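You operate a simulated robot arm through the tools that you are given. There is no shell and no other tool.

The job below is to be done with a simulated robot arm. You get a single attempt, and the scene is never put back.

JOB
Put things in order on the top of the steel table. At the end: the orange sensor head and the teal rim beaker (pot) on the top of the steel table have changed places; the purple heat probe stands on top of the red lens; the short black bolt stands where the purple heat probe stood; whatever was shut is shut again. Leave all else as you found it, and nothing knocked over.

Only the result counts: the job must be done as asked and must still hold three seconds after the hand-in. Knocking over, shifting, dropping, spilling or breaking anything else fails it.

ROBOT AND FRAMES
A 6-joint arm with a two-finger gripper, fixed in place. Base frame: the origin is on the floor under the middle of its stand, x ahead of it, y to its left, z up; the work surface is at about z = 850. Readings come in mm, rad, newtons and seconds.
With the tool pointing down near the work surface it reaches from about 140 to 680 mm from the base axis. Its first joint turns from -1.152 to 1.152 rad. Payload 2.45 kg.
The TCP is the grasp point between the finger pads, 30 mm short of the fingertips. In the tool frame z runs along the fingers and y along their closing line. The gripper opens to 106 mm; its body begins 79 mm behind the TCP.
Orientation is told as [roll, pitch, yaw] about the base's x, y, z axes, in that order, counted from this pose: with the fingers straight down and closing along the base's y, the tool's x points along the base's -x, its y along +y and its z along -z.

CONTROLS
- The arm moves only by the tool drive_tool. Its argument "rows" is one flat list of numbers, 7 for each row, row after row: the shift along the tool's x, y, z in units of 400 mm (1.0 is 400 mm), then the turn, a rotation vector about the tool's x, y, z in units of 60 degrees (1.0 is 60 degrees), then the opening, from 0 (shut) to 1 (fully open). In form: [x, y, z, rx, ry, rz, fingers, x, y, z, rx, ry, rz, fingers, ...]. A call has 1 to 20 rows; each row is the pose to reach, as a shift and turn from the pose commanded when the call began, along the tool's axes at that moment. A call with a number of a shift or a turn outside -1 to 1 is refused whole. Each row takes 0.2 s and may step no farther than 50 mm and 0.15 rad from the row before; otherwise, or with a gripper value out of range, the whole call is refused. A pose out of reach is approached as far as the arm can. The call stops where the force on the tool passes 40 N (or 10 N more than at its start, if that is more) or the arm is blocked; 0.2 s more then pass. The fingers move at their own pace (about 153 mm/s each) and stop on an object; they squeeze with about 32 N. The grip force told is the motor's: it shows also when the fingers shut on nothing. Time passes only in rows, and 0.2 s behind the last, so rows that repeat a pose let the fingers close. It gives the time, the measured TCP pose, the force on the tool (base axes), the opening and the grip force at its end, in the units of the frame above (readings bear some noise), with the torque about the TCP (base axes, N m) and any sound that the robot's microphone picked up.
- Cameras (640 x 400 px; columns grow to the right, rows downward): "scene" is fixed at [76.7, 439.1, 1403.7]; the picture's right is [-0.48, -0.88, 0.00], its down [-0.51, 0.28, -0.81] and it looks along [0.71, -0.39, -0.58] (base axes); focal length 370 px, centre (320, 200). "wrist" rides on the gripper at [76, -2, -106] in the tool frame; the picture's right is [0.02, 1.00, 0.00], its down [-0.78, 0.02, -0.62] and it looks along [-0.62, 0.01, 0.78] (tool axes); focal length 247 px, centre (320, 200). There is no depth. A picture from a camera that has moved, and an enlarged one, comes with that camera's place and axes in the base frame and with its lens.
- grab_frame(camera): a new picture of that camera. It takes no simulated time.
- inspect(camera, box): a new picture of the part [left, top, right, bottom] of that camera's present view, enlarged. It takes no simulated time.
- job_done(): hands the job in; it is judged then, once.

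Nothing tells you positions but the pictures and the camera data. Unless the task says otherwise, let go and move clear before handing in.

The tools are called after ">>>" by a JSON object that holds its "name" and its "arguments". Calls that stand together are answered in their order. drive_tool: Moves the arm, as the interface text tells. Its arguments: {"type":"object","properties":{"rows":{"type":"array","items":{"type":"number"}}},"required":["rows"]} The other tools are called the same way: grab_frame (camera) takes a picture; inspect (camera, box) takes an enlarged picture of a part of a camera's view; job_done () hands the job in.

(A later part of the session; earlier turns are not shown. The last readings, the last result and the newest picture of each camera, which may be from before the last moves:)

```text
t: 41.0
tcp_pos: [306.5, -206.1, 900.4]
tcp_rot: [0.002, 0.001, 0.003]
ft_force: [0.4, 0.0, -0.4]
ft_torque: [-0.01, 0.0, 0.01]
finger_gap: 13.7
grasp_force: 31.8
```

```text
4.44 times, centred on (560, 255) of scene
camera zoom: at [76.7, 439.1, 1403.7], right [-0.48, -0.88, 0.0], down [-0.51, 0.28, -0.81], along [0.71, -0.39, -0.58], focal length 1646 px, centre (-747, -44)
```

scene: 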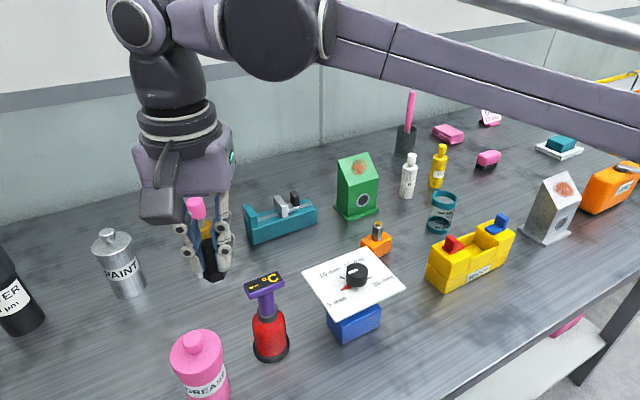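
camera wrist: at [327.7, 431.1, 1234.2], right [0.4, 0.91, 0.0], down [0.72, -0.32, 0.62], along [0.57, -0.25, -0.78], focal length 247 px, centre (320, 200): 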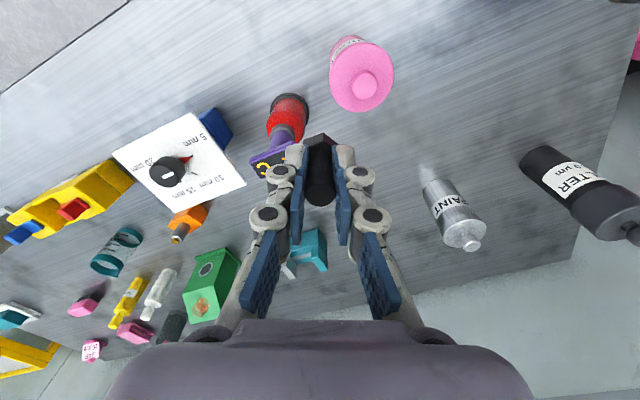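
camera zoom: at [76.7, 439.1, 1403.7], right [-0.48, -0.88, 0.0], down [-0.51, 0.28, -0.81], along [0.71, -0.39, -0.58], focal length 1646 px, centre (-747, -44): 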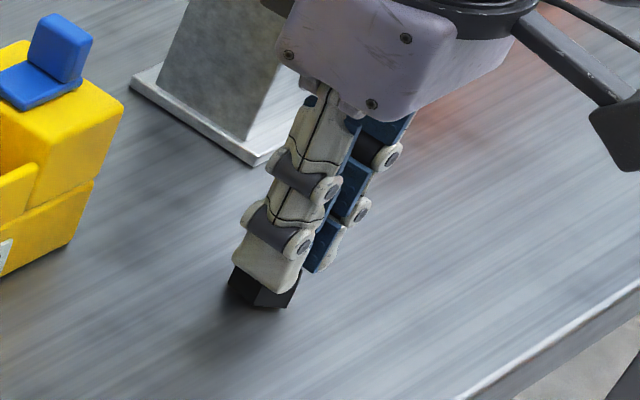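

>>> {"name": "inspect", "arguments": {"camera": "wrist", "box": [220, 60, 420, 260]}}

```text
2.00 times, centred on (320, 160) of wrist
camera zoom: at [232.2, -207.5, 1005.0], right [-0.02, 1.0, 0.0], down [0.78, 0.02, 0.62], along [0.62, 0.01, -0.78], focal length 494 px, centre (320, 280)
```

zoom: 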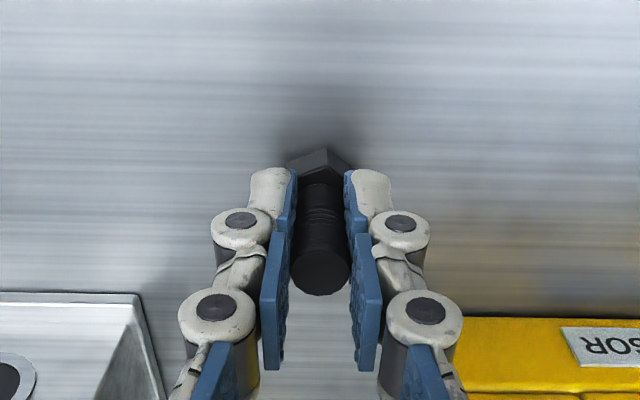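

Position matches the probe's old spot to about 1 mm in both cameras. I'll lower the last few millimetres to contact.

>>> {"name": "drive_tool", "arguments": {"rows": [0, 0, 0.0025, 0, 0, 0, 0, 0, 0, 0.005, 0, 0, 0, 0, 0, 0, 0.005, 0, 0, 0, 0]}}

>>> {"name": "drive_tool", "arguments": {"rows": [0, 0, 0.0025, 0, 0, 0, 0, 0, 0, 0.0025, 0, 0, 0, 0]}}

>>> {"name": "drive_tool", "arguments": {"rows": [0, 0, 0.0025, 0, 0, 0, 0, 0, 0, 0.0025, 0, 0, 0, 0]}}

```text
t: 41.8
tcp_pos: [308.7, -207.6, 896.7]
tcp_rot: [0.001, 0.0, 0.002]
ft_force: [-0.8, -0.8, -0.3]
ft_torque: [0.01, 0.05, 0.01]
finger_gap: 14.1
grasp_force: 32.2
```

```text
t: 42.4
tcp_pos: [308.4, -205.6, 895.8]
tcp_rot: [0.001, -0.001, 0.002]
ft_force: [-0.3, 0.1, -0.9]
ft_torque: [-0.01, -0.01, 0.04]
finger_gap: 14.0
grasp_force: 32.1
```

```text
t: 43.0
tcp_pos: [308.5, -206.2, 895.5]
tcp_rot: [-0.002, -0.001, 0.0]
ft_force: [-1.7, 0.5, 20.6]
ft_torque: [0.05, 0.03, -0.01]
finger_gap: 13.6
grasp_force: 32.1
```

The bolt is on the table (20 N contact). I'll ease the pressure and open the fingers slowly.

>>> {"name": "drive_tool", "arguments": {"rows": [0, 0, -0.0015, 0, 0, 0, 0, 0, 0, -0.0015, 0, 0, 0, 0.14, 0, 0, -0.0015, 0, 0, 0, 0.18, 0, 0, -0.0015, 0, 0, 0, 0.25, 0, 0, -0.0015, 0, 0, 0, 0.25]}}

>>> {"name": "inspect", "arguments": {"camera": "wrist", "box": [220, 60, 420, 260]}}

>>> {"name": "inspect", "arguments": {"camera": "scene", "box": [510, 210, 610, 300]}}

```text
t: 44.2
tcp_pos: [308.5, -207.3, 895.9]
tcp_rot: [0.001, -0.001, 0.001]
ft_force: [0.4, -0.1, 0.1]
ft_torque: [0.02, 0.01, 0.02]
finger_gap: 26.5
grasp_force: 0.1
```

```text
2.00 times, centred on (320, 160) of wrist
camera zoom: at [231.9, -207.1, 1001.8], right [-0.02, 1.0, 0.0], down [0.78, 0.02, 0.62], along [0.62, 0.01, -0.78], focal length 494 px, centre (320, 280)
```

zoom: 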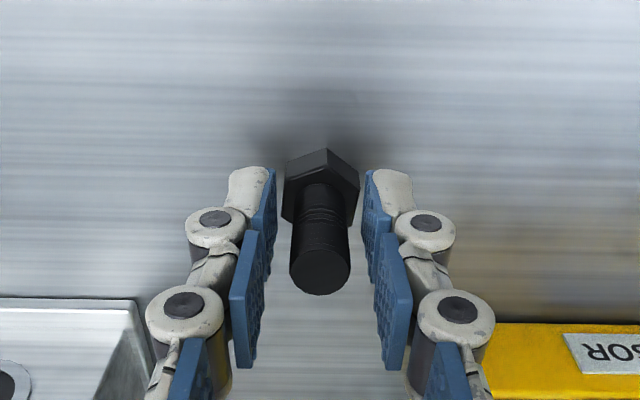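

```text
4.44 times, centred on (560, 255) of scene
camera zoom: at [76.7, 439.1, 1403.7], right [-0.48, -0.88, 0.0], down [-0.51, 0.28, -0.81], along [0.71, -0.39, -0.58], focal length 1646 px, centre (-747, -44)
```

zoom: 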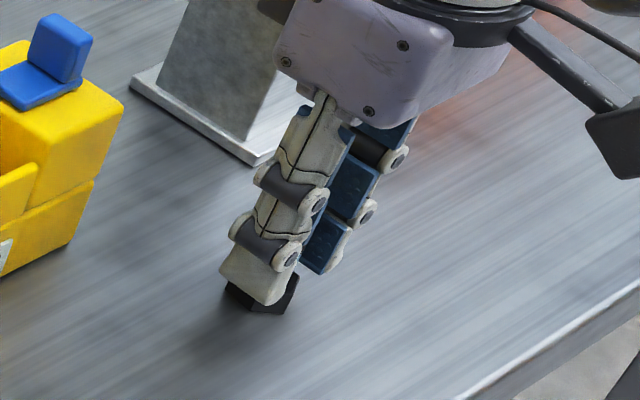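

The bolt stands on its head by itself. I'll open wider and rise straight up.

>>> {"name": "drive_tool", "arguments": {"rows": [0, 0, 0, 0, 0, 0, 0.35, 0, 0, 0, 0, 0, 0, 0.45, 0, 0, -0.05, 0, 0, 0, 0.45, 0, 0, -0.12, 0, 0, 0, 0.5, 0, 0, -0.22, 0, 0, 0, 0.5, 0, 0, -0.33, 0, 0, 0, 0.6, 0, 0, -0.44, 0, 0, 0, 0.7, 0, 0, -0.55, 0, 0, 0, 0.7]}}

>>> {"name": "grab_frame", "arguments": {"camera": "scene"}}

>>> {"name": "inspect", "arguments": {"camera": "wrist", "box": [280, 50, 360, 130]}}

```text
t: 46.0
tcp_pos: [307.8, -208.3, 1117.2]
tcp_rot: [0.003, 0.0, 0.001]
ft_force: [-0.5, 0.0, -0.5]
ft_torque: [0.0, -0.02, 0.04]
finger_gap: 74.0
grasp_force: 0.1
```

```text
taken
```

scene: 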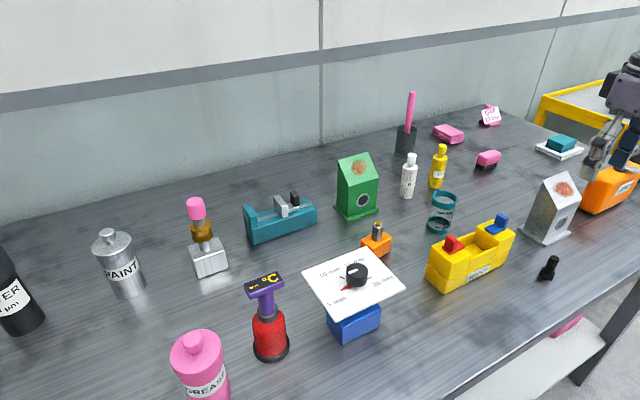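

```text
5.00 times, centred on (320, 90) of wrist
camera zoom: at [232.4, -210.0, 1221.6], right [-0.02, 1.0, 0.0], down [0.78, 0.02, 0.62], along [0.62, 0.01, -0.78], focal length 1235 px, centre (320, 750)
```

zoom: 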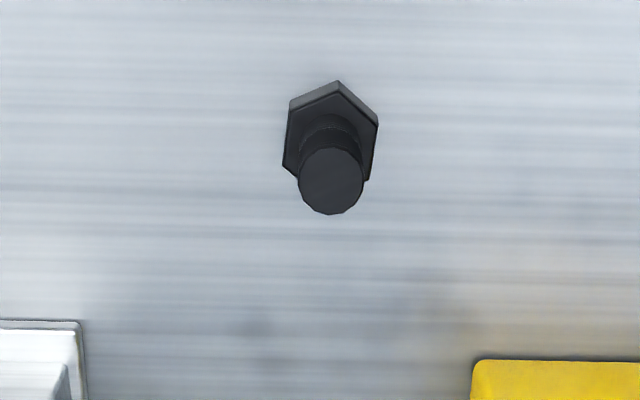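

The bolt stands at about (310.5, -205.5), matching the probe's old spot. Now I'll move over the beaker and orange sensor head to measure both.

>>> {"name": "drive_tool", "arguments": {"rows": [-0.071, 0.089, 0, 0, 0, 0, 0.9, -0.142, 0.178, 0, 0, 0, 0, 1, -0.213, 0.267, 0, 0, 0, 0, 1, -0.284, 0.356, 0, 0, 0, 0, 1, -0.355, 0.445, 0, 0, 0, 0, 1, -0.355, 0.445, 0, 0, 0, 0, 1]}}

>>> {"name": "grab_frame", "arguments": {"camera": "wrist"}}

>>> {"name": "inspect", "arguments": {"camera": "scene", "box": [530, 235, 590, 290]}}

```text
t: 47.4
tcp_pos: [449.5, -32.0, 1115.7]
tcp_rot: [0.001, 0.0, 0.0]
ft_force: [-0.1, -0.2, -0.8]
ft_torque: [0.0, 0.0, -0.01]
finger_gap: 106.2
grasp_force: 0.1
```

```text
taken
camera wrist: at [374.8, -32.5, 1221.8], right [-0.02, 1.0, 0.0], down [0.78, 0.02, 0.62], along [0.62, 0.01, -0.78], focal length 247 px, centre (320, 200)
```

wrist: 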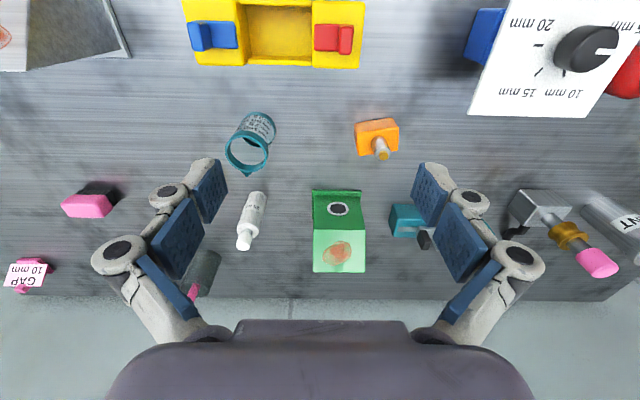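

```text
7.27 times, centred on (560, 262) of scene
camera zoom: at [76.6, 439.1, 1403.7], right [-0.48, -0.88, 0.0], down [-0.51, 0.28, -0.81], along [0.71, -0.39, -0.58], focal length 2694 px, centre (-1426, -254)
```

zoom: 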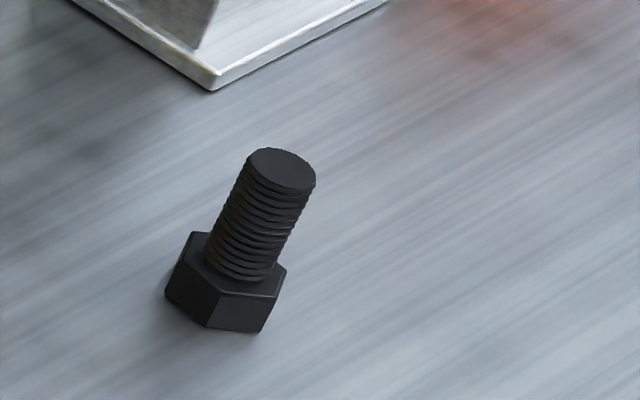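

The bolt's footprint matches where the probe stood. Now I'll zoom on the beaker and orange head.

>>> {"name": "inspect", "arguments": {"camera": "wrist", "box": [210, 100, 300, 190]}}

>>> {"name": "inspect", "arguments": {"camera": "wrist", "box": [340, 105, 420, 175]}}

>>> {"name": "inspect", "arguments": {"camera": "scene", "box": [420, 180, 470, 245]}}

>>> {"name": "inspect", "arguments": {"camera": "scene", "box": [350, 210, 410, 265]}}

```text
4.44 times, centred on (255, 145) of wrist
camera zoom: at [374.8, -32.5, 1221.8], right [-0.02, 1.0, 0.0], down [0.78, 0.02, 0.62], along [0.62, 0.01, -0.78], focal length 1098 px, centre (609, 444)
```

zoom: 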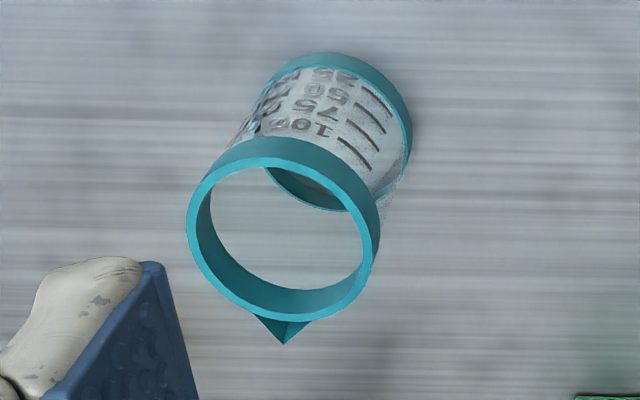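

```text
5.71 times, centred on (380, 140) of wrist
camera zoom: at [374.8, -32.5, 1221.8], right [-0.02, 1.0, 0.0], down [0.78, 0.02, 0.62], along [0.62, 0.01, -0.78], focal length 1411 px, centre (-23, 543)
```

zoom: 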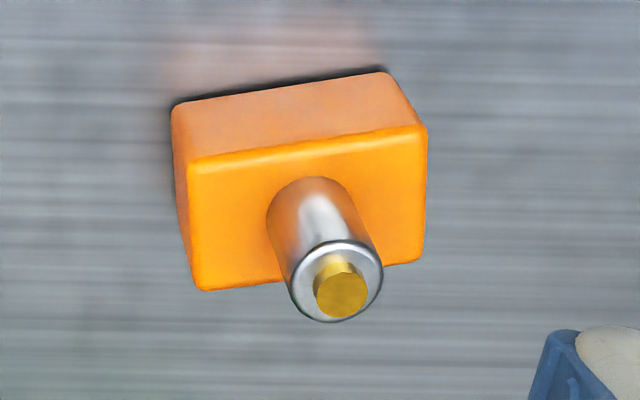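

```text
6.15 times, centred on (445, 212) of scene
camera zoom: at [76.6, 439.1, 1403.7], right [-0.48, -0.88, 0.0], down [-0.51, 0.28, -0.81], along [0.71, -0.39, -0.58], focal length 2279 px, centre (-449, 123)
```

zoom: 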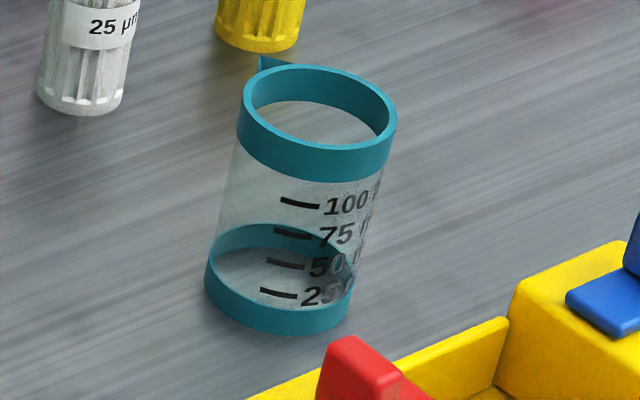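

```text
7.27 times, centred on (380, 238) of scene
camera zoom: at [76.6, 439.1, 1403.7], right [-0.48, -0.88, 0.0], down [-0.51, 0.28, -0.81], along [0.71, -0.39, -0.58], focal length 2694 px, centre (-116, -73)
```

zoom: 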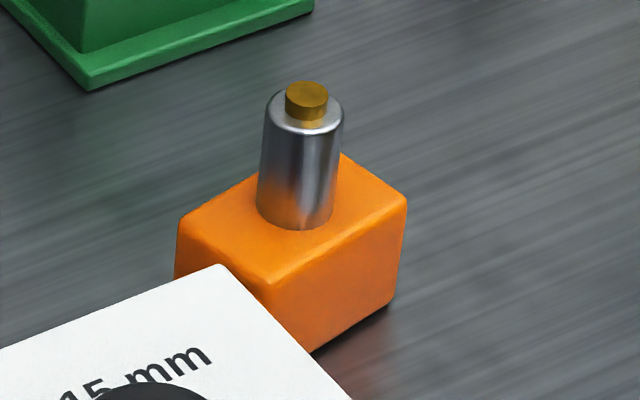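

The beaker is centred at about (530.7, -126), Ø56 and 80 mm tall. The orange head is at about (530.8, 55.3), a 57×37.5×36 box turned about 10°, with a Ø22 steel barrel. I'll park the orange head at a free spot near (290, 80) first, so I'm hovering over it now.

>>> {"name": "drive_tool", "arguments": {"rows": [-0.0508, 0.0546, 0.05, 0, 0, 0, 0.8, -0.1017, 0.1092, 0.12, 0, 0, 0, 0.6, -0.1525, 0.1637, 0.2, 0, 0, 0, 0.5, -0.2033, 0.2183, 0.289, 0, 0, 0, 0.5, -0.2033, 0.2183, 0.289, 0, 0, 0, 0.5]}}

>>> {"name": "inspect", "arguments": {"camera": "wrist", "box": [240, 80, 400, 220]}}

>>> {"name": "grab_frame", "arguments": {"camera": "scene"}}

```text
t: 48.6
tcp_pos: [536.9, 61.7, 1000.0]
tcp_rot: [-0.001, 0.0, -0.001]
ft_force: [0.0, 0.5, 0.4]
ft_torque: [0.01, 0.0, 0.01]
finger_gap: 53.0
grasp_force: 0.0
```

```text
2.86 times, centred on (320, 150) of wrist
camera zoom: at [460.1, 60.7, 1105.7], right [-0.02, 1.0, 0.0], down [0.78, 0.02, 0.62], along [0.62, 0.01, -0.78], focal length 706 px, centre (320, 343)
```

zoom: 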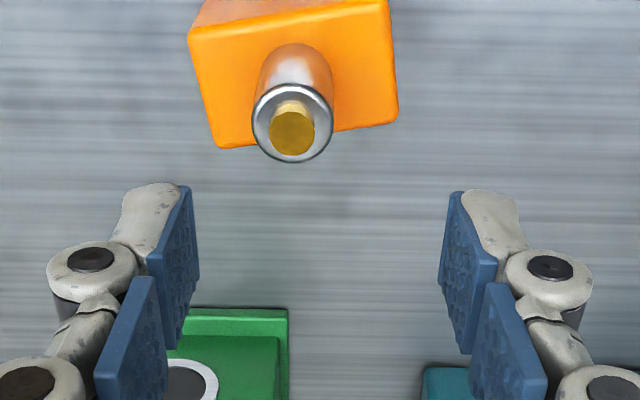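

```text
taken
```

scene: 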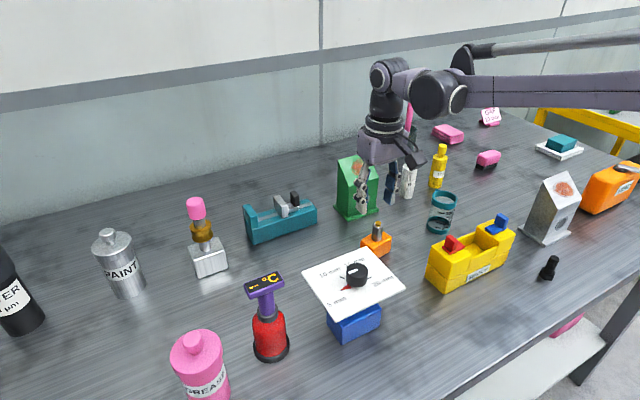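

The hand overshot by about 6 mm, while vision puts the barrel at (530, 55). I'll correct the position and then recheck before descending.

>>> {"name": "drive_tool", "arguments": {"rows": [0.0172, -0.017, 0, 0, 0, 0, 0.5, 0.0172, -0.017, 0.05, 0, 0, 0, 0.5, 0.0172, -0.017, 0.05, 0, 0, 0, 0.5]}}

>>> {"name": "inspect", "arguments": {"camera": "wrist", "box": [240, 80, 400, 220]}}

```text
t: 49.4
tcp_pos: [525.5, 53.2, 980.5]
tcp_rot: [0.003, -0.004, -0.001]
ft_force: [-0.2, 0.1, -0.4]
ft_torque: [-0.04, 0.0, 0.0]
finger_gap: 52.7
grasp_force: 0.0
```

```text
2.86 times, centred on (320, 150) of wrist
camera zoom: at [449.3, 51.7, 1084.8], right [-0.02, 1.0, 0.0], down [0.78, 0.02, 0.62], along [0.62, 0.01, -0.78], focal length 706 px, centre (320, 343)
```

zoom: 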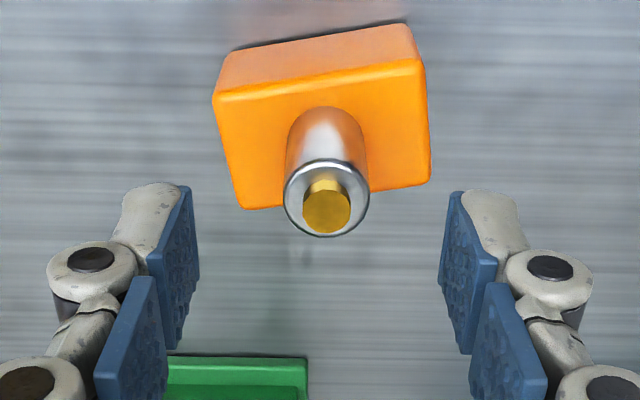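

>>> {"name": "drive_tool", "arguments": {"rows": [0, 0, 0, 0, 0, 0, 0.5, 0, 0, 0, 0, 0, 0, 0.5]}}

>>> {"name": "inspect", "arguments": {"camera": "wrist", "box": [240, 80, 400, 220]}}

```text
t: 50.0
tcp_pos: [525.4, 53.3, 979.8]
tcp_rot: [0.001, -0.002, 0.003]
ft_force: [0.2, -0.1, 0.3]
ft_torque: [-0.01, 0.0, -0.01]
finger_gap: 52.9
grasp_force: 0.0
```

```text
2.86 times, centred on (320, 150) of wrist
camera zoom: at [449.4, 51.8, 1085.1], right [-0.02, 1.0, 0.0], down [0.78, 0.02, 0.62], along [0.62, 0.01, -0.78], focal length 706 px, centre (320, 343)
```

zoom: 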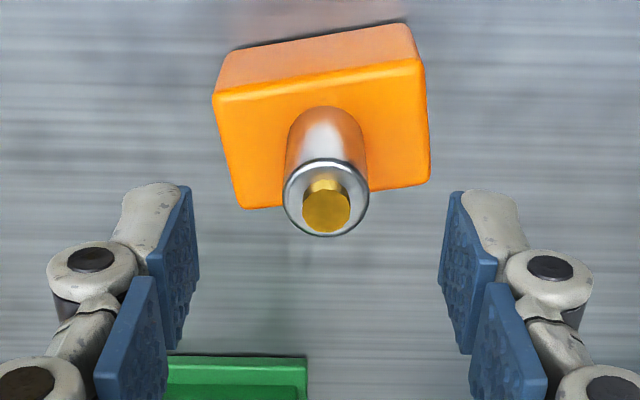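

The hand is stable at (525.4, 53.3) and the barrel is at (530.3, 54.9). I'll nudge over and come partway down.

>>> {"name": "drive_tool", "arguments": {"rows": [-0.0122, 0.004, 0, 0, 0, 0, 0.5, -0.0122, 0.004, 0.04, 0, 0, 0, 0.5, -0.0122, 0.004, 0.04, 0, 0, 0, 0.5]}}

>>> {"name": "inspect", "arguments": {"camera": "wrist", "box": [240, 80, 400, 220]}}

```text
t: 50.8
tcp_pos: [529.7, 55.9, 963.6]
tcp_rot: [0.002, -0.002, 0.003]
ft_force: [-0.3, -0.3, 0.1]
ft_torque: [-0.03, 0.02, 0.02]
finger_gap: 53.3
grasp_force: 0.1
```

```text
2.86 times, centred on (320, 150) of wrist
camera zoom: at [453.9, 54.0, 1069.8], right [-0.02, 1.0, 0.0], down [0.78, 0.02, 0.62], along [0.62, 0.01, -0.78], focal length 706 px, centre (320, 343)
```

zoom: 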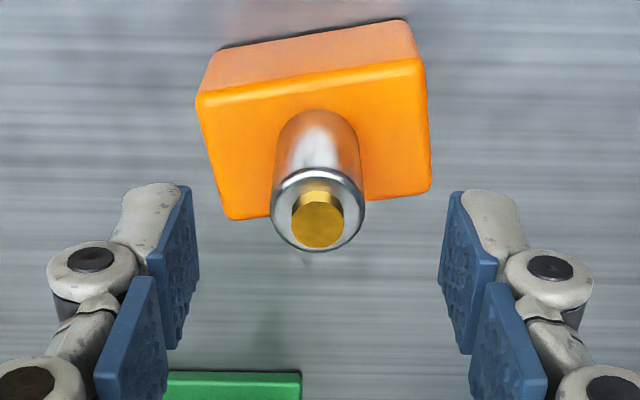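

Well centred. I'll descend to z ≈ 922 so the tips stay above the orange box top.

>>> {"name": "drive_tool", "arguments": {"rows": [0, -0.001, 0.05, 0, 0, 0, 0.5, 0, -0.001, 0.102, 0, 0, 0, 0.5, 0, -0.001, 0.102, 0, 0, 0, 0.5]}}

>>> {"name": "inspect", "arguments": {"camera": "wrist", "box": [240, 80, 400, 220]}}

>>> {"name": "inspect", "arguments": {"camera": "scene", "box": [330, 170, 430, 270]}}

```text
t: 51.6
tcp_pos: [528.4, 54.4, 923.3]
tcp_rot: [0.001, -0.002, 0.003]
ft_force: [0.3, 2.1, -0.1]
ft_torque: [-0.02, 0.0, 0.01]
finger_gap: 52.9
grasp_force: 0.1
```

```text
2.86 times, centred on (320, 150) of wrist
camera zoom: at [452.6, 52.9, 1028.8], right [-0.02, 1.0, 0.0], down [0.78, 0.02, 0.62], along [0.62, 0.01, -0.78], focal length 706 px, centre (320, 343)
```

zoom: 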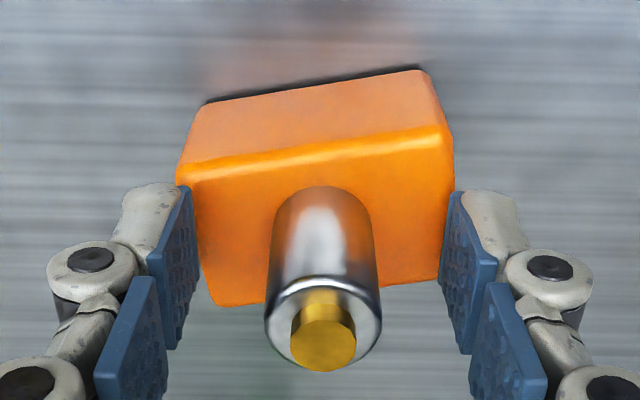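

```text
4.00 times, centred on (380, 220) of scene
camera zoom: at [76.7, 439.1, 1403.7], right [-0.48, -0.88, 0.0], down [-0.51, 0.28, -0.81], along [0.71, -0.39, -0.58], focal length 1482 px, centre (80, 120)
```

zoom: 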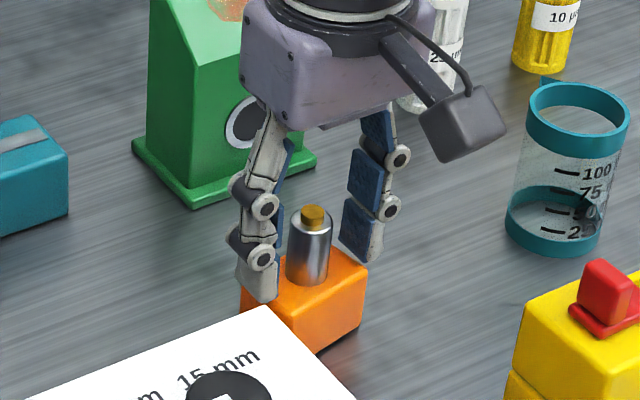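

Fingers are either side of the barrel, just above the box. Closing.

>>> {"name": "drive_tool", "arguments": {"rows": [0, 0, 0, 0, 0, 0, 0.35, 0, 0, 0, 0, 0, 0, 0.2, 0, 0, 0, 0, 0, 0, 0.1, 0, 0, 0, 0, 0, 0, 0.1, 0, 0, 0, 0, 0, 0, 0.1]}}

>>> {"name": "inspect", "arguments": {"camera": "wrist", "box": [240, 80, 400, 220]}}

```text
t: 52.8
tcp_pos: [529.4, 54.3, 923.2]
tcp_rot: [0.001, -0.001, 0.003]
ft_force: [-0.2, 0.2, -0.9]
ft_torque: [0.0, 0.02, 0.0]
finger_gap: 20.6
grasp_force: 31.8
```

```text
2.86 times, centred on (320, 150) of wrist
camera zoom: at [452.6, 53.0, 1029.1], right [-0.02, 1.0, 0.0], down [0.78, 0.02, 0.62], along [0.62, 0.01, -0.78], focal length 706 px, centre (320, 343)
```

zoom: 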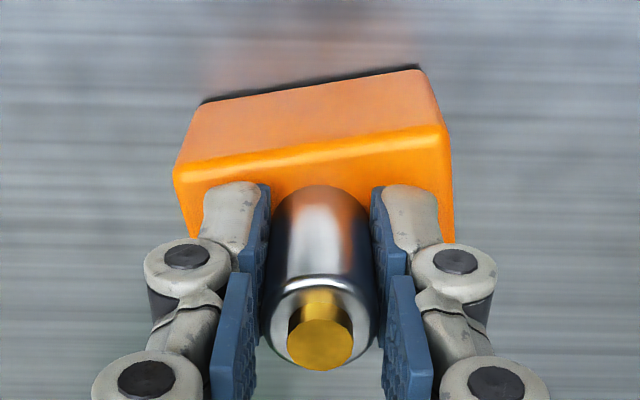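

Gripped at 20.6 mm. Lifting straight up.

>>> {"name": "drive_tool", "arguments": {"rows": [0, 0, -0.02, 0, 0, 0, 0.1, 0, 0, -0.1, 0, 0, 0, 0.1, 0, 0, -0.2, 0, 0, 0, 0.1, 0, 0, -0.3, 0, 0, 0, 0.1, 0, 0, -0.4, 0, 0, 0, 0.1]}}

>>> {"name": "grab_frame", "arguments": {"camera": "wrist"}}

>>> {"name": "inspect", "arguments": {"camera": "scene", "box": [300, 50, 480, 270]}}

```text
t: 54.0
tcp_pos: [529.8, 54.0, 1084.3]
tcp_rot: [0.002, -0.001, 0.003]
ft_force: [0.0, -0.1, -1.0]
ft_torque: [-0.01, 0.01, -0.01]
finger_gap: 21.0
grasp_force: 31.8
```

```text
taken
camera wrist: at [454.0, 53.0, 1189.2], right [-0.02, 1.0, 0.0], down [0.78, 0.02, 0.62], along [0.62, 0.01, -0.78], focal length 247 px, centre (320, 200)
```

wrist: 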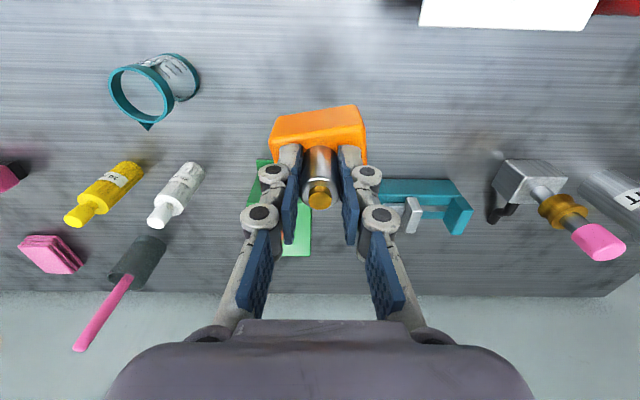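

```text
1.82 times, centred on (390, 160) of scene
camera zoom: at [76.6, 439.1, 1403.7], right [-0.48, -0.88, 0.0], down [-0.51, 0.28, -0.81], along [0.71, -0.39, -0.58], focal length 673 px, centre (193, 273)
```

zoom: 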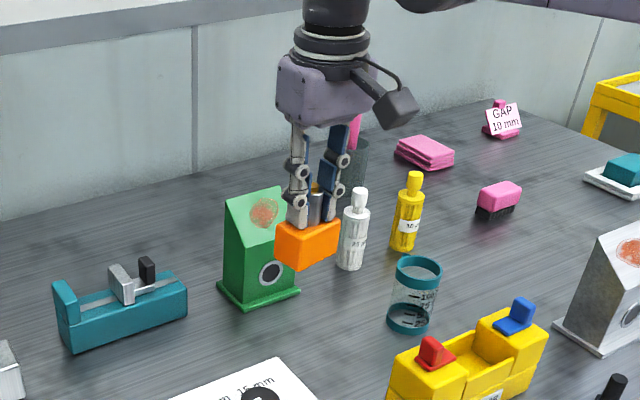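

Lifted cleanly. I'll carry it back to the free spot near (290, 80).

>>> {"name": "drive_tool", "arguments": {"rows": [0.1, 0.011, 0, 0, 0, 0, 0.1, 0.2, 0.022, 0, 0, 0, 0, 0.1, 0.3, 0.033, 0, 0, 0, 0, 0.1, 0.4, 0.044, 0, 0, 0, 0, 0.1, 0.5, 0.055, 0, 0, 0, 0, 0.1, 0.6, 0.065, 0, 0, 0, 0, 0.1, 0.6, 0.065, 0, 0, 0, 0, 0.1]}}

>>> {"name": "grab_frame", "arguments": {"camera": "wrist"}}

>>> {"name": "grab_frame", "arguments": {"camera": "scene"}}

```text
t: 55.6
tcp_pos: [286.8, 80.5, 1083.5]
tcp_rot: [0.002, -0.004, 0.001]
ft_force: [0.0, 0.0, -1.5]
ft_torque: [-0.01, -0.03, 0.01]
finger_gap: 20.6
grasp_force: 32.0
```

```text
taken
camera wrist: at [211.7, 79.5, 1189.1], right [-0.02, 1.0, 0.0], down [0.78, 0.02, 0.62], along [0.62, 0.01, -0.78], focal length 247 px, centre (320, 200)
```

wrist: 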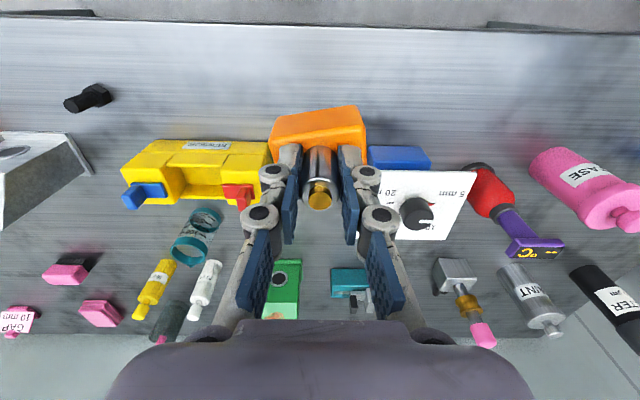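

```text
taken
```

scene: 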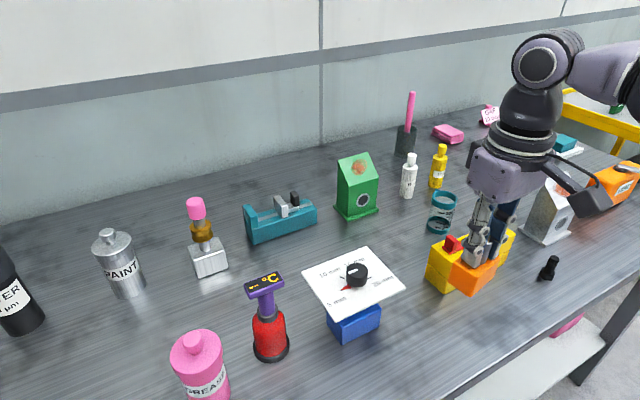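

The area under the held box is empty table. Lowering to about 10 mm above it, then easing down.

>>> {"name": "drive_tool", "arguments": {"rows": [0, 0, 0.1, 0, 0, 0, 0.1, 0, 0, 0.2, 0, 0, 0, 0.1, 0, 0, 0.3, 0, 0, 0, 0.1, 0, 0, 0.375, 0, 0, 0, 0.1, 0, 0, 0.375, 0, 0, 0, 0.1]}}

>>> {"name": "drive_tool", "arguments": {"rows": [0, 0, 0.005, 0, 0, 0, 0.1, 0, 0, 0.01, 0, 0, 0, 0.1, 0, 0, 0.015, 0, 0, 0, 0.1, 0, 0, 0.015, 0, 0, 0, 0.1]}}

>>> {"name": "inspect", "arguments": {"camera": "scene", "box": [400, 220, 520, 370]}}

```text
t: 56.8
tcp_pos: [290.7, 80.1, 933.9]
tcp_rot: [0.002, 0.0, 0.002]
ft_force: [0.1, 0.9, -0.4]
ft_torque: [0.01, -0.02, -0.01]
finger_gap: 20.9
grasp_force: 32.0
```

```text
t: 57.8
tcp_pos: [290.5, 80.1, 928.6]
tcp_rot: [0.002, -0.003, 0.003]
ft_force: [0.8, -0.5, -1.4]
ft_torque: [0.03, 0.0, -0.01]
finger_gap: 20.8
grasp_force: 32.2
```

```text
2.67 times, centred on (460, 295) of scene
camera zoom: at [76.7, 439.1, 1403.7], right [-0.48, -0.88, 0.0], down [-0.51, 0.28, -0.81], along [0.71, -0.39, -0.58], focal length 988 px, centre (-53, -53)
```

zoom: 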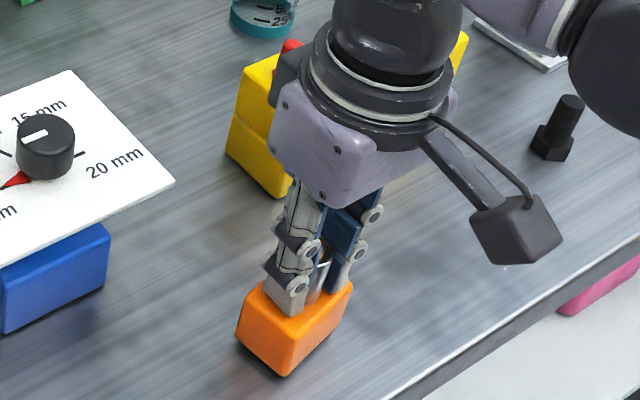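

>>> {"name": "drive_tool", "arguments": {"rows": [0, 0, 0.005, 0, 0, 0, 0.1, 0, 0, 0.0075, 0, 0, 0, 0.1, 0, 0, 0.0075, 0, 0, 0, 0.1]}}

>>> {"name": "drive_tool", "arguments": {"rows": [0, 0, 0.0025, 0, 0, 0, 0.1, 0, 0, 0.0025, 0, 0, 0, 0.1]}}

>>> {"name": "drive_tool", "arguments": {"rows": [0, 0, 0.0025, 0, 0, 0, 0.1, 0, 0, 0.0025, 0, 0, 0, 0.1]}}

```text
t: 58.6
tcp_pos: [289.3, 81.1, 923.5]
tcp_rot: [0.0, -0.001, 0.002]
ft_force: [-0.4, -0.3, -1.3]
ft_torque: [0.0, 0.02, -0.01]
finger_gap: 20.9
grasp_force: 31.8
```

```text
t: 59.2
tcp_pos: [289.1, 79.5, 925.4]
tcp_rot: [0.001, -0.002, 0.002]
ft_force: [0.1, 0.0, -1.2]
ft_torque: [-0.01, 0.02, -0.01]
finger_gap: 20.6
grasp_force: 32.3
```

```text
t: 59.8
tcp_pos: [288.9, 80.6, 924.2]
tcp_rot: [0.002, 0.0, 0.001]
ft_force: [0.2, -0.4, 2.0]
ft_torque: [0.03, -0.03, 0.03]
finger_gap: 20.7
grasp_force: 32.0
```

>>> {"name": "drive_tool", "arguments": {"rows": [0, 0, 0.002, 0, 0, 0, 0.1, 0, 0, 0.002, 0, 0, 0, 0.1]}}

>>> {"name": "inspect", "arguments": {"camera": "scene", "box": [420, 290, 500, 370]}}

```text
t: 60.4
tcp_pos: [289.7, 79.8, 923.4]
tcp_rot: [0.002, -0.001, 0.003]
ft_force: [-1.5, 1.8, 23.7]
ft_torque: [0.05, 0.02, 0.03]
finger_gap: 21.0
grasp_force: 31.7
```

```text
5.00 times, centred on (460, 330) of scene
camera zoom: at [76.4, 439.1, 1403.7], right [-0.48, -0.88, 0.0], down [-0.51, 0.28, -0.81], along [0.71, -0.39, -0.58], focal length 1852 px, centre (-380, -450)
```

zoom: 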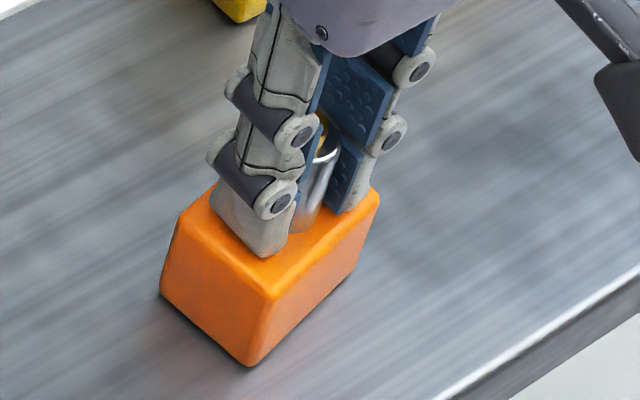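

Firm contact with the table. I'll relieve the pressure slightly, open, and rise.

>>> {"name": "drive_tool", "arguments": {"rows": [0, 0, -0.0015, 0, 0, 0, 0.1, 0, 0, -0.0015, 0, 0, 0, 0.22, 0, 0, -0.0015, 0, 0, 0, 0.3, 0, 0, -0.0015, 0, 0, 0, 0.4, 0, 0, -0.0015, 0, 0, 0, 0.5, 0, 0, -0.04, 0, 0, 0, 0.5, 0, 0, -0.12, 0, 0, 0, 0.5, 0, 0, -0.22, 0, 0, 0, 0.6, 0, 0, -0.32, 0, 0, 0, 0.7, 0, 0, -0.42, 0, 0, 0, 0.8]}}

>>> {"name": "grab_frame", "arguments": {"camera": "wrist"}}

>>> {"name": "grab_frame", "arguments": {"camera": "scene"}}

```text
t: 62.6
tcp_pos: [289.1, 78.9, 1092.7]
tcp_rot: [0.003, 0.0, 0.003]
ft_force: [0.0, -0.5, -0.1]
ft_torque: [0.03, 0.0, -0.02]
finger_gap: 84.7
grasp_force: 0.0
```

```text
taken
camera wrist: at [212.8, 77.7, 1197.4], right [-0.02, 1.0, 0.0], down [0.78, 0.02, 0.62], along [0.62, 0.01, -0.78], focal length 247 px, centre (320, 200)
```

wrist: 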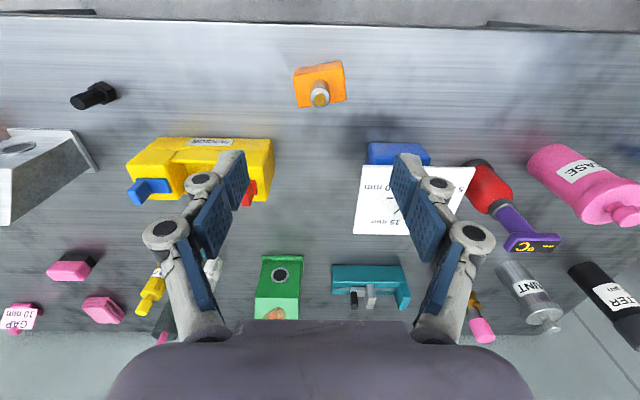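

```text
taken
```

scene: 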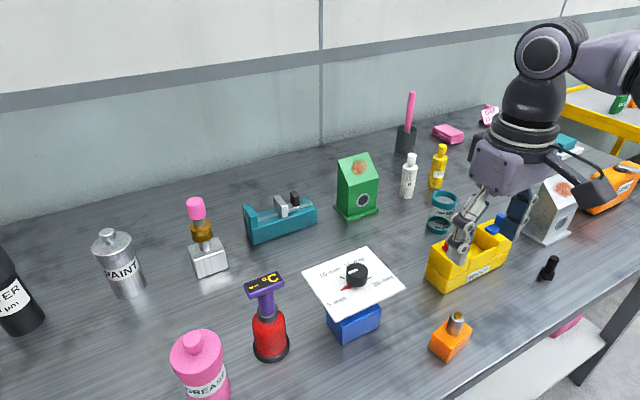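

The orange head is parked safely at about (289, 80). Next is the beaker: hovering over (530.7, -126).

>>> {"name": "drive_tool", "arguments": {"rows": [-0.0863, -0.0732, 0, 0, 0, 0, 0.85, -0.1726, -0.1464, 0, 0, 0, 0, 0.85, -0.2589, -0.2196, 0, 0, 0, 0, 0.85, -0.3451, -0.2929, 0, 0, 0, 0, 0.85, -0.4314, -0.3661, 0, 0, 0, 0, 0.85, -0.5177, -0.4393, 0, 0, 0, 0, 0.85, -0.604, -0.5125, 0.05, 0, 0, 0, 0.85, -0.604, -0.5125, 0.1, 0, 0, 0, 0.85, -0.604, -0.5125, 0.1, 0, 0, 0, 0.85]}}

>>> {"name": "grab_frame", "arguments": {"camera": "wrist"}}

>>> {"name": "inspect", "arguments": {"camera": "wrist", "box": [240, 60, 400, 200]}}

```text
t: 64.6
tcp_pos: [528.9, -125.7, 1051.1]
tcp_rot: [0.001, -0.003, 0.0]
ft_force: [-0.4, 0.6, 0.0]
ft_torque: [-0.04, -0.02, -0.01]
finger_gap: 89.8
grasp_force: 0.1
```

```text
taken
camera wrist: at [452.7, -127.1, 1156.7], right [-0.02, 1.0, 0.0], down [0.78, 0.02, 0.62], along [0.62, 0.01, -0.78], focal length 247 px, centre (320, 200)
```

wrist: 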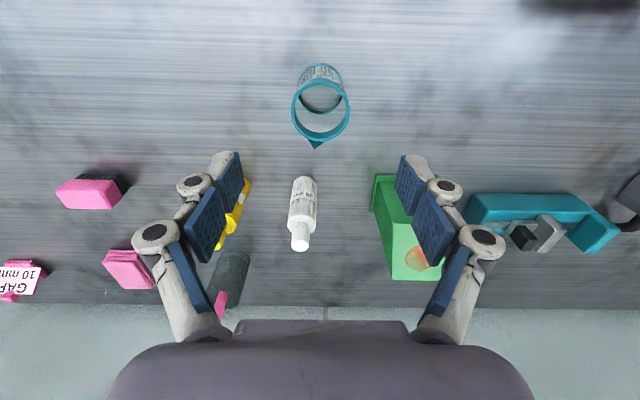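

```text
2.86 times, centred on (320, 130) of wrist
camera zoom: at [452.7, -127.1, 1156.7], right [-0.02, 1.0, 0.0], down [0.78, 0.02, 0.62], along [0.62, 0.01, -0.78], focal length 706 px, centre (320, 400)
```

zoom: 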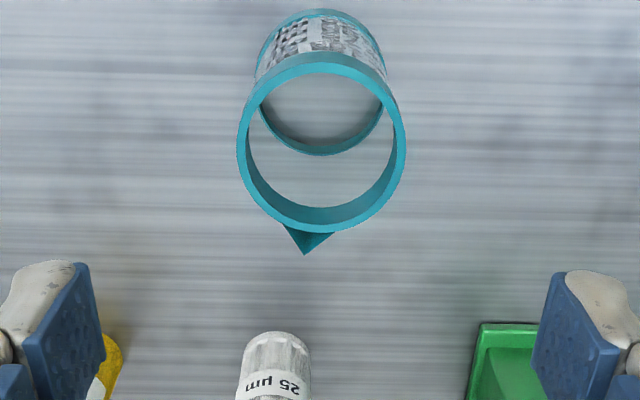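

The beaker is at about (530, -125.5) and the TCP is nearly on it. Descending around it to mid-height.

>>> {"name": "drive_tool", "arguments": {"rows": [-0.0028, 0.0005, 0.1, 0, 0, 0, 0.85, -0.0028, 0.0005, 0.2, 0, 0, 0, 0.85, -0.0028, 0.0005, 0.28, 0, 0, 0, 0.85, -0.0028, 0.0005, 0.28, 0, 0, 0, 0.85]}}

>>> {"name": "inspect", "arguments": {"camera": "wrist", "box": [220, 60, 420, 220]}}

>>> {"name": "inspect", "arguments": {"camera": "scene", "box": [380, 140, 520, 260]}}

```text
t: 65.6
tcp_pos: [532.9, -123.5, 940.4]
tcp_rot: [0.002, 0.0, 0.002]
ft_force: [0.9, -0.1, -0.6]
ft_torque: [0.01, -0.01, 0.04]
finger_gap: 90.3
grasp_force: 0.1
```

```text
2.50 times, centred on (320, 140) of wrist
camera zoom: at [456.5, -124.7, 1045.6], right [-0.02, 1.0, 0.0], down [0.78, 0.02, 0.62], along [0.62, 0.01, -0.78], focal length 617 px, centre (320, 350)
```

zoom: 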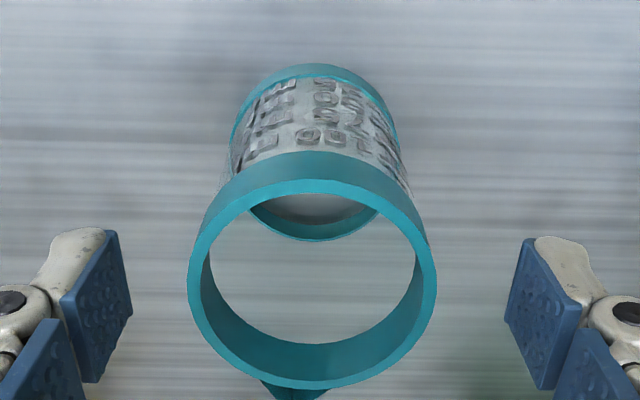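

```text
3.33 times, centred on (450, 200) of scene
camera zoom: at [76.6, 439.1, 1403.7], right [-0.48, -0.88, 0.0], down [-0.51, 0.28, -0.81], along [0.71, -0.39, -0.58], focal length 1235 px, centre (-113, 200)
```

zoom: 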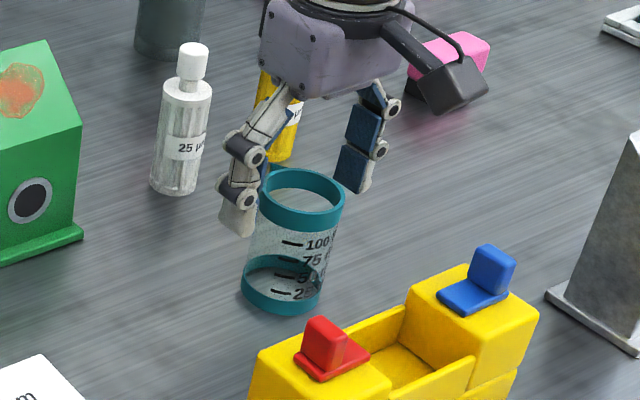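

>>> {"name": "drive_tool", "arguments": {"rows": [0.0078, -0.0035, 0, 0, 0, 0, 0.85, 0.0078, -0.0035, 0.055, 0, 0, 0, 0.85, 0.0078, -0.0035, 0.108, 0, 0, 0, 0.85, 0.0078, -0.0035, 0.108, 0, 0, 0, 0.85]}}

>>> {"name": "inspect", "arguments": {"camera": "wrist", "box": [200, 60, 440, 260]}}

>>> {"name": "inspect", "arguments": {"camera": "scene", "box": [380, 140, 520, 260]}}

```text
t: 66.6
tcp_pos: [527.4, -126.0, 895.2]
tcp_rot: [0.001, -0.002, 0.002]
ft_force: [0.0, -0.3, 0.6]
ft_torque: [0.01, 0.0, 0.01]
finger_gap: 90.0
grasp_force: 0.2
```

```text
2.00 times, centred on (320, 160) of wrist
camera zoom: at [453.2, -127.0, 1000.6], right [-0.02, 1.0, 0.0], down [0.78, 0.02, 0.62], along [0.62, 0.01, -0.78], focal length 494 px, centre (320, 280)
```

zoom: 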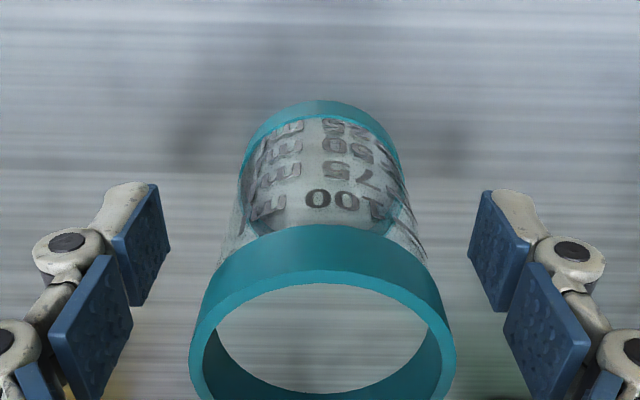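

```text
3.33 times, centred on (450, 200) of scene
camera zoom: at [76.7, 439.1, 1403.7], right [-0.48, -0.88, 0.0], down [-0.51, 0.28, -0.81], along [0.71, -0.39, -0.58], focal length 1235 px, centre (-113, 200)
```

zoom: 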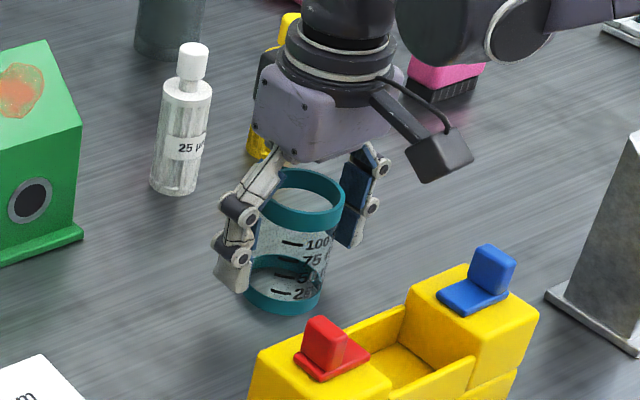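

The beaker is centred between the pads. Closing gently.

>>> {"name": "drive_tool", "arguments": {"rows": [-0.004, 0, 0, 0, 0, 0, 0.75, -0.004, 0, 0, 0, 0, 0, 0.65, -0.004, 0, 0, 0, 0, 0, 0.56, -0.004, 0, 0, 0, 0, 0, 0.45, -0.004, 0, 0, 0, 0, 0, 0.4, -0.004, 0, 0, 0, 0, 0, 0.4]}}

>>> {"name": "inspect", "arguments": {"camera": "wrist", "box": [200, 60, 440, 260]}}

>>> {"name": "inspect", "arguments": {"camera": "scene", "box": [380, 140, 520, 260]}}

```text
t: 68.0
tcp_pos: [531.7, -125.7, 896.2]
tcp_rot: [0.003, -0.002, 0.002]
ft_force: [0.7, -1.1, 2.0]
ft_torque: [-0.01, -0.01, 0.02]
finger_gap: 50.0
grasp_force: 31.8
```

```text
2.00 times, centred on (320, 160) of wrist
camera zoom: at [455.4, -126.8, 1001.0], right [-0.02, 1.0, 0.0], down [0.78, 0.02, 0.62], along [0.62, 0.01, -0.78], focal length 494 px, centre (320, 280)
```

zoom: 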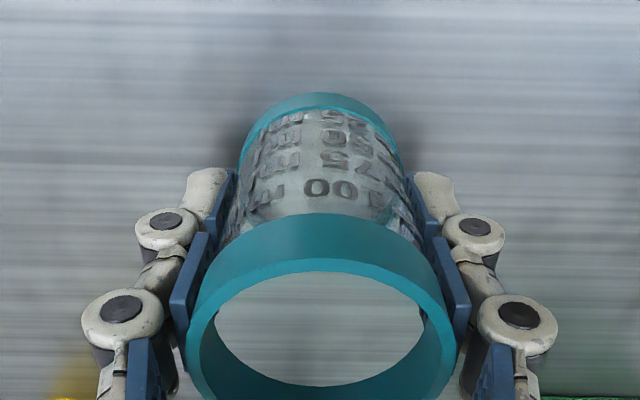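

```text
3.33 times, centred on (450, 200) of scene
camera zoom: at [76.6, 439.1, 1403.7], right [-0.48, -0.88, 0.0], down [-0.51, 0.28, -0.81], along [0.71, -0.39, -0.58], focal length 1235 px, centre (-113, 200)
```

zoom: 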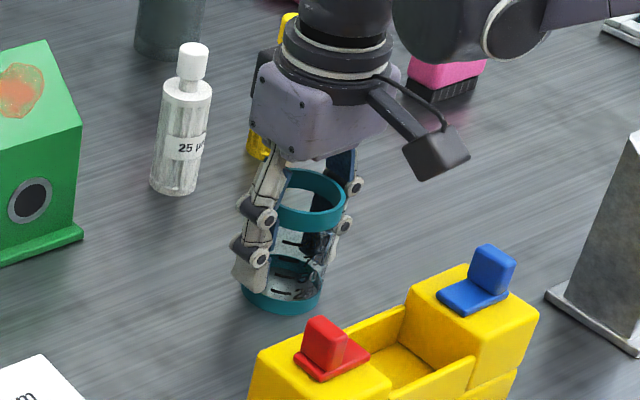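

Gripped with a 50 mm gap on the glass. Lifting straight up.

>>> {"name": "drive_tool", "arguments": {"rows": [0, 0, -0.02, 0, 0, 0, 0.4, 0, 0, -0.1, 0, 0, 0, 0.4, 0, 0, -0.2, 0, 0, 0, 0.4, 0, 0, -0.28, 0, 0, 0, 0.4, 0, 0, -0.28, 0, 0, 0, 0.4]}}

>>> {"name": "inspect", "arguments": {"camera": "scene", "box": [380, 100, 520, 260]}}

```text
t: 69.2
tcp_pos: [529.7, -126.7, 1005.2]
tcp_rot: [0.001, -0.002, 0.002]
ft_force: [0.2, -0.3, -0.9]
ft_torque: [0.02, 0.02, -0.02]
finger_gap: 50.0
grasp_force: 32.0
```

```text
2.50 times, centred on (450, 180) of scene
camera zoom: at [76.7, 439.1, 1403.7], right [-0.48, -0.88, 0.0], down [-0.51, 0.28, -0.81], along [0.71, -0.39, -0.58], focal length 926 px, centre (-5, 250)
```

zoom: 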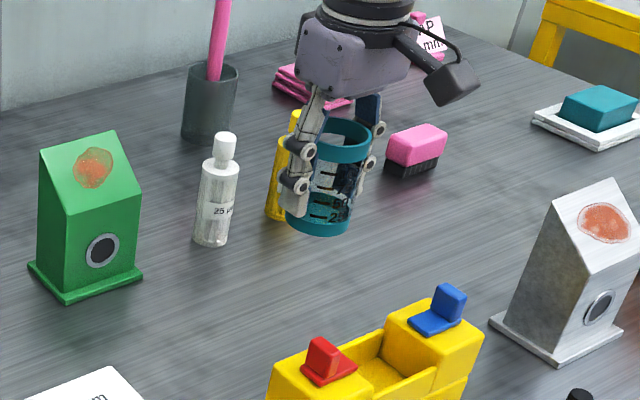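

The beaker is held upright. Moving it across to the orange head's old place (530.8, 55.3).

>>> {"name": "drive_tool", "arguments": {"rows": [0, 0.1138, 0, 0, 0, 0, 0.4, 0, 0.2275, 0, 0, 0, 0, 0.4, 0, 0.3413, 0, 0, 0, 0, 0.4, 0, 0.455, 0, 0, 0, 0, 0.4, 0, 0.455, 0, 0, 0, 0, 0.4]}}

>>> {"name": "grab_frame", "arguments": {"camera": "wrist"}}

>>> {"name": "inspect", "arguments": {"camera": "scene", "box": [310, 120, 450, 280]}}

```text
t: 70.4
tcp_pos: [526.7, 56.8, 1009.3]
tcp_rot: [0.001, -0.003, 0.0]
ft_force: [0.7, -0.5, -1.1]
ft_torque: [0.01, 0.02, -0.01]
finger_gap: 50.1
grasp_force: 31.6
```

```text
taken
camera wrist: at [451.3, 56.1, 1113.9], right [-0.02, 1.0, 0.0], down [0.78, 0.02, 0.62], along [0.62, 0.01, -0.78], focal length 247 px, centre (320, 200)
```

wrist: 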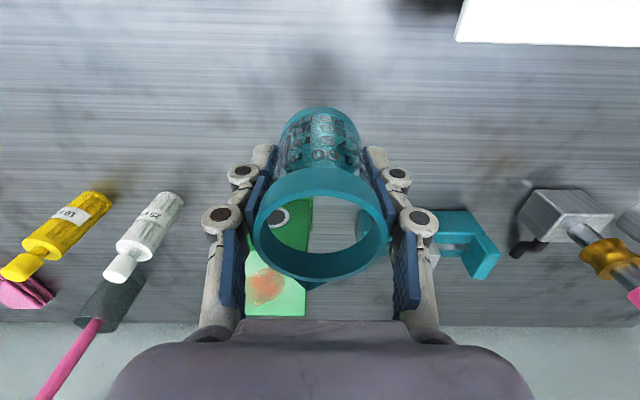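

```text
2.50 times, centred on (380, 200) of scene
camera zoom: at [76.6, 439.1, 1403.7], right [-0.48, -0.88, 0.0], down [-0.51, 0.28, -0.81], along [0.71, -0.39, -0.58], focal length 926 px, centre (170, 200)
```

zoom: 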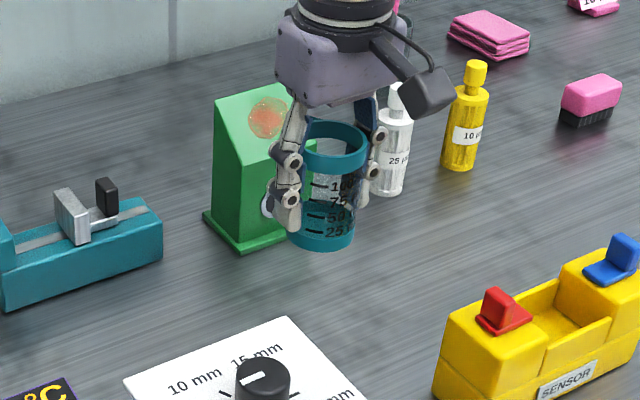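

>>> {"name": "drive_tool", "arguments": {"rows": [-0.0068, -0.005, 0, 0, 0, 0, 0.4, -0.0068, -0.005, 0.1, 0, 0, 0, 0.4, -0.0068, -0.005, 0.2, 0, 0, 0, 0.4, -0.0068, -0.005, 0.25, 0, 0, 0, 0.4, -0.0068, -0.005, 0.25, 0, 0, 0, 0.4]}}

>>> {"name": "inspect", "arguments": {"camera": "wrist", "box": [200, 60, 440, 260]}}

>>> {"name": "inspect", "arguments": {"camera": "scene", "box": [330, 170, 430, 270]}}

```text
t: 71.6
tcp_pos: [534.0, 51.8, 906.4]
tcp_rot: [0.003, 0.002, -0.001]
ft_force: [-0.6, -1.2, -1.3]
ft_torque: [0.04, -0.01, 0.02]
finger_gap: 50.0
grasp_force: 32.7
```

```text
2.00 times, centred on (320, 160) of wrist
camera zoom: at [457.5, 50.7, 1011.3], right [-0.02, 1.0, 0.0], down [0.78, 0.02, 0.62], along [0.62, 0.01, -0.78], focal length 494 px, centre (320, 280)
```

zoom: 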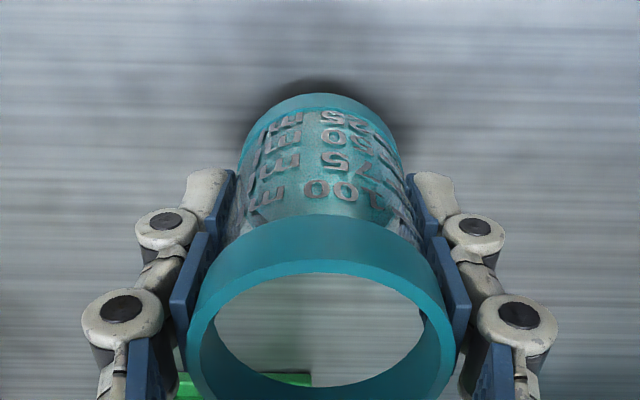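

```text
4.00 times, centred on (380, 220) of scene
camera zoom: at [76.7, 439.1, 1403.7], right [-0.48, -0.88, 0.0], down [-0.51, 0.28, -0.81], along [0.71, -0.39, -0.58], focal length 1482 px, centre (80, 120)
```

zoom: 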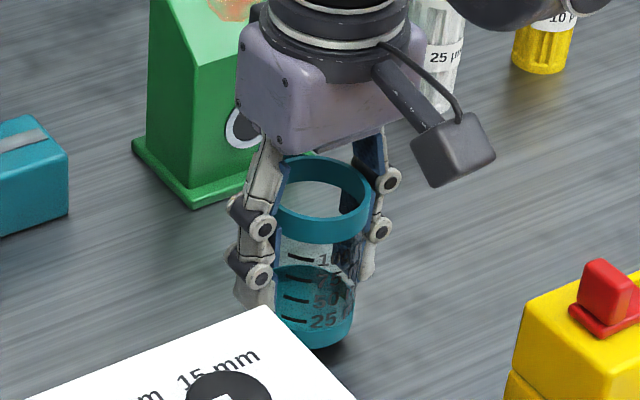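

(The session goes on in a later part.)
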